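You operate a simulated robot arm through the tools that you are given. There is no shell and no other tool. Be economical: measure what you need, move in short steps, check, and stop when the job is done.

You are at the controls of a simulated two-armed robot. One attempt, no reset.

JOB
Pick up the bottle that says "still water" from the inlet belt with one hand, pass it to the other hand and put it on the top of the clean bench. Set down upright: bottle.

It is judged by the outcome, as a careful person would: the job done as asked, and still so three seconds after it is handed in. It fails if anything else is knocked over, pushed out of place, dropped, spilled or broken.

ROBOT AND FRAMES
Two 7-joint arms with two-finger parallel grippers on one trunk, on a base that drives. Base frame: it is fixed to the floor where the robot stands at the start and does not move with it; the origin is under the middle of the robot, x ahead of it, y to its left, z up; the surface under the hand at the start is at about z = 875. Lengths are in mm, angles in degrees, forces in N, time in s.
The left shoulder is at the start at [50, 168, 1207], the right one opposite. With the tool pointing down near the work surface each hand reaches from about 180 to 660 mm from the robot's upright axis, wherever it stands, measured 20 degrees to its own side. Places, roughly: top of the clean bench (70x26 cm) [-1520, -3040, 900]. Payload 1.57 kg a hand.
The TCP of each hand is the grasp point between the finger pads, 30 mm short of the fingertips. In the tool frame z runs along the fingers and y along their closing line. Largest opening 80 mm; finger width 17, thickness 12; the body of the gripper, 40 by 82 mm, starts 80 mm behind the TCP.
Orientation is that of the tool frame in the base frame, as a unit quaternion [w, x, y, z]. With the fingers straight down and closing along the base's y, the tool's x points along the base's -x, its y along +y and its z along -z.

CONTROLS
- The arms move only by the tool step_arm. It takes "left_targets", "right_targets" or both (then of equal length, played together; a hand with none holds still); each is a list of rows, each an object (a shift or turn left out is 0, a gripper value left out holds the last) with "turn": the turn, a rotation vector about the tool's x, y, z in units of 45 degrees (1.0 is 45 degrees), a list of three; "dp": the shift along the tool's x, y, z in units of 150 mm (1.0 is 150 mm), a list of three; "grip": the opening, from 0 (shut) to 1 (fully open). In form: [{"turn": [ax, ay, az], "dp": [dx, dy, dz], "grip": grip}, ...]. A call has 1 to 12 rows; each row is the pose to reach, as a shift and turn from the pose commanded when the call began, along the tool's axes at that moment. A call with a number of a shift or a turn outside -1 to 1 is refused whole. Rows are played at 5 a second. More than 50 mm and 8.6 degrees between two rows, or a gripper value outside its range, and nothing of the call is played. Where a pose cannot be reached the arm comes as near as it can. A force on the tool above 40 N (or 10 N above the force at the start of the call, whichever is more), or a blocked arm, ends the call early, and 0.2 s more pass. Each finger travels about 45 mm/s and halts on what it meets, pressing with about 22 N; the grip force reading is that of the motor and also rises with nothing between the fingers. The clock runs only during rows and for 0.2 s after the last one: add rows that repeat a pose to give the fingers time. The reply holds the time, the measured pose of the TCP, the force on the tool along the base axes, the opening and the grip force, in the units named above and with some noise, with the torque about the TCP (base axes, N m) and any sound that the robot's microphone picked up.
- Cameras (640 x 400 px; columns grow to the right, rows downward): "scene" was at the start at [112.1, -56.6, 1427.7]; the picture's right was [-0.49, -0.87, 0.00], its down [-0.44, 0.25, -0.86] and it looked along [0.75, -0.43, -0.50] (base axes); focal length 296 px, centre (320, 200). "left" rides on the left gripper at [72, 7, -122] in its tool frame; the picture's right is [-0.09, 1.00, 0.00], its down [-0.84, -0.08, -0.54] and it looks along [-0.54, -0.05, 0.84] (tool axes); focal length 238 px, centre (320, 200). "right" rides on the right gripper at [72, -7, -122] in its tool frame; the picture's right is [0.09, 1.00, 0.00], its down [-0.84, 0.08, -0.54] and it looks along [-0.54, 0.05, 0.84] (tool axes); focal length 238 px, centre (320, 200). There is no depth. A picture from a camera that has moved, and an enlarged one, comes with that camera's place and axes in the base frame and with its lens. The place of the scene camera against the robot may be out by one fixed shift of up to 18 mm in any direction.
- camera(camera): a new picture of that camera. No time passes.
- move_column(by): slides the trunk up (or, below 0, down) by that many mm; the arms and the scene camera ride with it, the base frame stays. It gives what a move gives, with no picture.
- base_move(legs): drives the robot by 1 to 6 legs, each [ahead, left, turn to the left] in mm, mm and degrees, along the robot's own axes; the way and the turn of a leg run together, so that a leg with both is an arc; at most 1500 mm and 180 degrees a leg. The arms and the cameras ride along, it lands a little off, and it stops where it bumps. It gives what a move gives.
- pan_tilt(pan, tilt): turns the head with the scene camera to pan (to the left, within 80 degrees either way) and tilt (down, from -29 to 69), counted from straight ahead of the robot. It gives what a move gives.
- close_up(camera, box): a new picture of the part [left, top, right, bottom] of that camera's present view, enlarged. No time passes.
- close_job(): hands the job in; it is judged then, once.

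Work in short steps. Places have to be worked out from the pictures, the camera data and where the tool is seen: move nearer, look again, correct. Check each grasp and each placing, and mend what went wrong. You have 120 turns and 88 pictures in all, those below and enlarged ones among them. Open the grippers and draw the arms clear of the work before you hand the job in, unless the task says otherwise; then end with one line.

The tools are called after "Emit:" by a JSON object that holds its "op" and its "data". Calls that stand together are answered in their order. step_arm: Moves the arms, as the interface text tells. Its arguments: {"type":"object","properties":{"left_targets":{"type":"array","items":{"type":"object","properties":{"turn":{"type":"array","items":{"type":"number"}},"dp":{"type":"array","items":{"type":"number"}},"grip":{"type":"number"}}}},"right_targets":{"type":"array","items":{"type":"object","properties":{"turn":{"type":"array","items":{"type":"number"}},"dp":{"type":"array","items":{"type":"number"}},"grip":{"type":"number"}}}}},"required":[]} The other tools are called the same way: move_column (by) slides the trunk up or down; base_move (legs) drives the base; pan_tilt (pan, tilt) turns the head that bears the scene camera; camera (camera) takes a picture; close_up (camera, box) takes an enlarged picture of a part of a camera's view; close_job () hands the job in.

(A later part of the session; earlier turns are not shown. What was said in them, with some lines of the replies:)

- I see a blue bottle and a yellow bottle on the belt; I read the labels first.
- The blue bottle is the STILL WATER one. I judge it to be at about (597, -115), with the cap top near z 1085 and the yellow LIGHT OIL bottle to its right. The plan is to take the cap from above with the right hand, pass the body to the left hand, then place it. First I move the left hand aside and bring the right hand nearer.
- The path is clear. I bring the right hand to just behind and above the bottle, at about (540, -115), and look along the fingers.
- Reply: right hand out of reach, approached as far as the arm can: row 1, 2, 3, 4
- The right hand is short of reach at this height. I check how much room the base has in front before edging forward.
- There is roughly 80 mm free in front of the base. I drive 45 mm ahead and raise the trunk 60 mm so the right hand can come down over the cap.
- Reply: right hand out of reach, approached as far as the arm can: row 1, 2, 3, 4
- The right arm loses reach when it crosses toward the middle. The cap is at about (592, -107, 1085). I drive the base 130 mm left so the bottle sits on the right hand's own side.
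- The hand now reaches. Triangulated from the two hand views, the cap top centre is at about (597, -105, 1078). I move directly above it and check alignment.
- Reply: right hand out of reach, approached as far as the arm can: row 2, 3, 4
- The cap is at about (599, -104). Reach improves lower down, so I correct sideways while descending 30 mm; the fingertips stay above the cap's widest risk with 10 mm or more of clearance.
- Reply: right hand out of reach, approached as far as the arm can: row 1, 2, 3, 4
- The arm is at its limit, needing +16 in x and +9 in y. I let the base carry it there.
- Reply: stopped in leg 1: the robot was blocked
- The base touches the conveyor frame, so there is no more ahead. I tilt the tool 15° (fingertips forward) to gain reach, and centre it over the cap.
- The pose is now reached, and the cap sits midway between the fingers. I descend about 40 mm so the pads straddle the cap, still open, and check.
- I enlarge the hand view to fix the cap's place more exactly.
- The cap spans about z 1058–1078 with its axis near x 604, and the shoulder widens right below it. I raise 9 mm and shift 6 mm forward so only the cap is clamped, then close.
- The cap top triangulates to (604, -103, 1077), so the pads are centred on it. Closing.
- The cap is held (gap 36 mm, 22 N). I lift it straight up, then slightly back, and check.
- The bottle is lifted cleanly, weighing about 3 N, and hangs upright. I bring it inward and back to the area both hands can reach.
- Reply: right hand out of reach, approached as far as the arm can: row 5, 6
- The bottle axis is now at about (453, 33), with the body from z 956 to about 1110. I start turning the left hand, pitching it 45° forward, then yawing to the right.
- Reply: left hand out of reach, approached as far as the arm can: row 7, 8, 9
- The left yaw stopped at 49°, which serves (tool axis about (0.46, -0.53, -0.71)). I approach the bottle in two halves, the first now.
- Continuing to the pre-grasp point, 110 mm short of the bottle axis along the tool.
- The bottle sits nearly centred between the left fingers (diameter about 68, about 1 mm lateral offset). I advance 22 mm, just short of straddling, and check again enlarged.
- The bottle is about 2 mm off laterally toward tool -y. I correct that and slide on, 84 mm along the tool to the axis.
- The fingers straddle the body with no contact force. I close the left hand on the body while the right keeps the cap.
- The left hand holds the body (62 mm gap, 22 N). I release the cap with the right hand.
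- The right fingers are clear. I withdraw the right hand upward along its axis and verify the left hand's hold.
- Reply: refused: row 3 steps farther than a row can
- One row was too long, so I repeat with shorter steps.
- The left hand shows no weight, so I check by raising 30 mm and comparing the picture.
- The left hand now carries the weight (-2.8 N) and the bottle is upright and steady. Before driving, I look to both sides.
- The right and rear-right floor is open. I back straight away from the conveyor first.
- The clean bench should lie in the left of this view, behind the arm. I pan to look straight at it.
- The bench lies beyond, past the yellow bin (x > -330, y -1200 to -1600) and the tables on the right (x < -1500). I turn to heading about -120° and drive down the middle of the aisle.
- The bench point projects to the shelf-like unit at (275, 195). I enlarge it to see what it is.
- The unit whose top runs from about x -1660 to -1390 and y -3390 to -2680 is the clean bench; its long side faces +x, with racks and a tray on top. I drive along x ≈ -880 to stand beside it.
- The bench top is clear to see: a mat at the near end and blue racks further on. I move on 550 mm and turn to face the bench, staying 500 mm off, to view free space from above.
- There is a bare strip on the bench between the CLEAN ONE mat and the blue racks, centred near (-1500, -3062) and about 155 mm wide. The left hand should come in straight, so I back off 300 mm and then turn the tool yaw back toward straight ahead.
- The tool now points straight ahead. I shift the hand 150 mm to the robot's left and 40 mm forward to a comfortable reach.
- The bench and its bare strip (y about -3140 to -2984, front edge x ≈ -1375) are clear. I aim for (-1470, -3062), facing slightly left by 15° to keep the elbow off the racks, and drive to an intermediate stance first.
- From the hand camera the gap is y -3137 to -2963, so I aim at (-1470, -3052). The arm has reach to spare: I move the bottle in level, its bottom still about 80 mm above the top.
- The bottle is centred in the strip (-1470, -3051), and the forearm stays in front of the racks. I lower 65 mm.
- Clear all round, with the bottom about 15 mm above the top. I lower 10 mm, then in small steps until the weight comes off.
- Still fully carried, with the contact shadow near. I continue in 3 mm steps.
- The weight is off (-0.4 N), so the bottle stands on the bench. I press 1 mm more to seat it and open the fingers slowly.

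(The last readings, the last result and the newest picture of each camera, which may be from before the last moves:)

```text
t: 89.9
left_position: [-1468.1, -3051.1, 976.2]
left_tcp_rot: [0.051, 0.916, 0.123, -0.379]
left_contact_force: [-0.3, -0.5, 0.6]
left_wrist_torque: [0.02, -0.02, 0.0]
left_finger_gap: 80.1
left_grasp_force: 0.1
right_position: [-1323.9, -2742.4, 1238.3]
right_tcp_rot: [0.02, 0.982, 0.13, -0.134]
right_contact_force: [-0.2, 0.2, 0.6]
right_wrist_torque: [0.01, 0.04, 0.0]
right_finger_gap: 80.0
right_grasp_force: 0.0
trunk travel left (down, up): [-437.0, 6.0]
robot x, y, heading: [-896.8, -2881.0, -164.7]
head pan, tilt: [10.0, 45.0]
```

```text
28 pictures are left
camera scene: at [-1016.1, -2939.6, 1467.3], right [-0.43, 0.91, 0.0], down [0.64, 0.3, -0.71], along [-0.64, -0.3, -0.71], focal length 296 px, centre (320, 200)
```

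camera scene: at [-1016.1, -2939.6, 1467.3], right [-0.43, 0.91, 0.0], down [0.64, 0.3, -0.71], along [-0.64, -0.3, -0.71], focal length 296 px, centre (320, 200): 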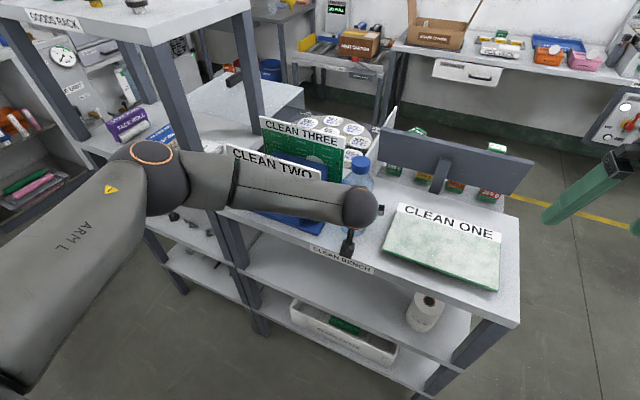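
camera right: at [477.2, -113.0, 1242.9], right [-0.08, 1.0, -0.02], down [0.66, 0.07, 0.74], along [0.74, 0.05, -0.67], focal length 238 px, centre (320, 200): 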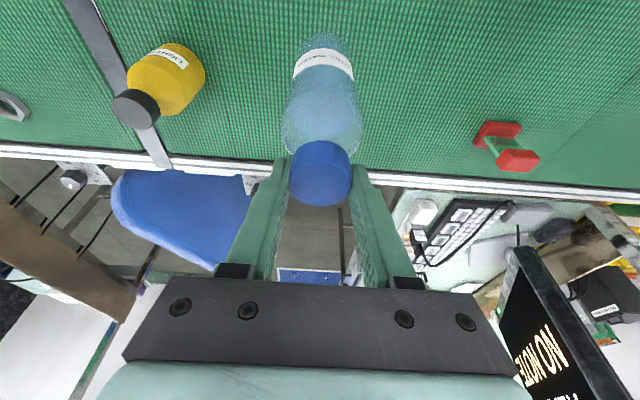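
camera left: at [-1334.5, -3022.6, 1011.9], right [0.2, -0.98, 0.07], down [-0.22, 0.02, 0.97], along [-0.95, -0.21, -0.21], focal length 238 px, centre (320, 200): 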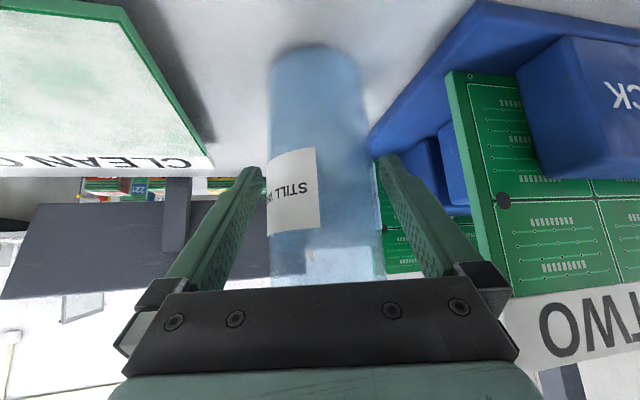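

The bottle stands free and upright between the open fingers. I withdraw straight back along the tool axis.

Emit:
{"op": "step_arm", "data": {"left_targets": [{"dp": [0, 0, -0.1]}, {"dp": [0, 0, -0.25]}, {"dp": [0, 0, -0.45]}, {"dp": [0, 0, -0.7]}, {"dp": [0, 0, -1.0]}]}}

Emit:
{"op": "base_move", "data": {"legs": [[-250, 0, 0]]}}

Emit:
{"op": "pan_tilt", "data": {"pan": 10, "tilt": 35}}

Emit:
{"op": "camera", "data": {"camera": "scene"}}

Emit:
{"op": "camera", "data": {"camera": "left"}}

```text
t: 91.1
left_position: [-1365.6, -3023.4, 1081.2]
left_tcp_rot: [0.052, 0.915, 0.124, -0.379]
left_contact_force: [0.5, -0.6, -0.5]
left_wrist_torque: [-0.01, 0.0, 0.01]
left_finger_gap: 79.8
left_grasp_force: 0.0
right_position: [-1323.3, -2742.6, 1238.4]
right_tcp_rot: [0.019, 0.982, 0.129, -0.133]
right_contact_force: [-0.2, -0.1, 0.0]
right_wrist_torque: [0.0, 0.0, 0.01]
right_finger_gap: 80.0
right_grasp_force: 0.2
trunk travel left (down, up): [-437.0, 6.0]
robot x, y, heading: [-900.1, -2887.4, -164.8]
head pan, tilt: [10.0, 45.0]
```

```text
t: 92.9
left_position: [-1125.2, -2960.8, 1081.1]
left_tcp_rot: [0.053, 0.915, 0.127, -0.379]
left_contact_force: [0.1, 0.7, 0.5]
left_wrist_torque: [-0.01, -0.02, 0.0]
left_finger_gap: 80.2
left_grasp_force: 0.1
right_position: [-1084.7, -2679.0, 1237.9]
right_tcp_rot: [0.02, 0.982, 0.133, -0.134]
right_contact_force: [-0.1, -1.1, 0.5]
right_wrist_torque: [0.04, -0.02, 0.0]
right_finger_gap: 79.8
right_grasp_force: 0.1
trunk travel left (down, up): [-437.0, 6.0]
robot x, y, heading: [-653.8, -2816.2, -164.6]
head pan, tilt: [10.0, 45.0]
```

```text
t: 93.6
left_position: [-1126.4, -2959.7, 1081.3]
left_tcp_rot: [0.053, 0.915, 0.127, -0.379]
left_contact_force: [-0.1, -0.8, 0.9]
left_wrist_torque: [0.0, -0.02, 0.01]
left_finger_gap: 79.8
left_grasp_force: 0.1
right_position: [-1085.7, -2679.2, 1239.0]
right_tcp_rot: [0.02, 0.982, 0.133, -0.133]
right_contact_force: [-0.2, -0.2, 0.6]
right_wrist_torque: [0.02, 0.01, 0.0]
right_finger_gap: 79.9
right_grasp_force: 0.1
trunk travel left (down, up): [-437.0, 6.0]
robot x, y, heading: [-655.6, -2816.8, -164.4]
head pan, tilt: [10.0, 35.0]
```

```text
27 pictures are left
camera scene: at [-782.1, -2877.4, 1482.0], right [-0.43, 0.9, 0.0], down [0.52, 0.25, -0.82], along [-0.74, -0.35, -0.57], focal length 296 px, centre (320, 200)
```

scene: 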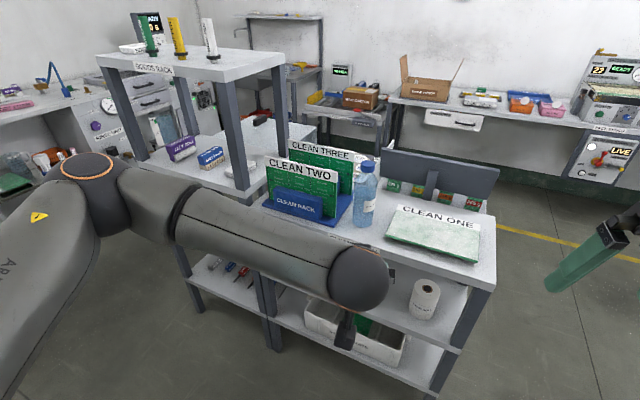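

```text
26 pictures are left
camera left: at [-992.2, -2930.6, 1116.1], right [0.21, -0.98, 0.07], down [-0.22, 0.02, 0.97], along [-0.95, -0.22, -0.21], focal length 238 px, centre (320, 200)
```

left: 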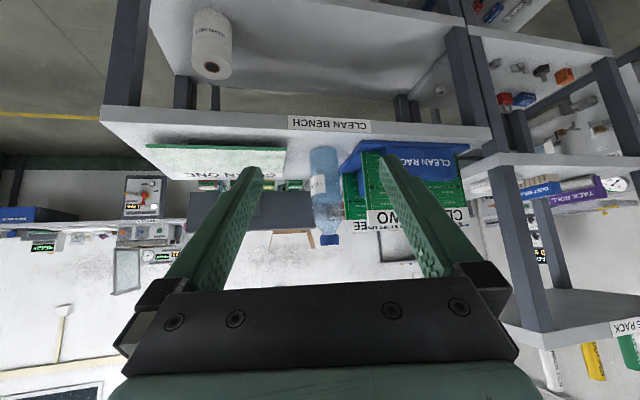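

The bottle stands upright on the clean bench between the mat and the racks, nothing else has moved, and both hands are open and clear. I hand the job in.

Emit:
{"op": "close_job", "data": {}}

```text
The job is handed in.
```

The "still water" bottle was picked from the inlet belt with the right hand, passed to the left hand, and now stands upright on top of the clean bench; I saw nothing else disturbed.
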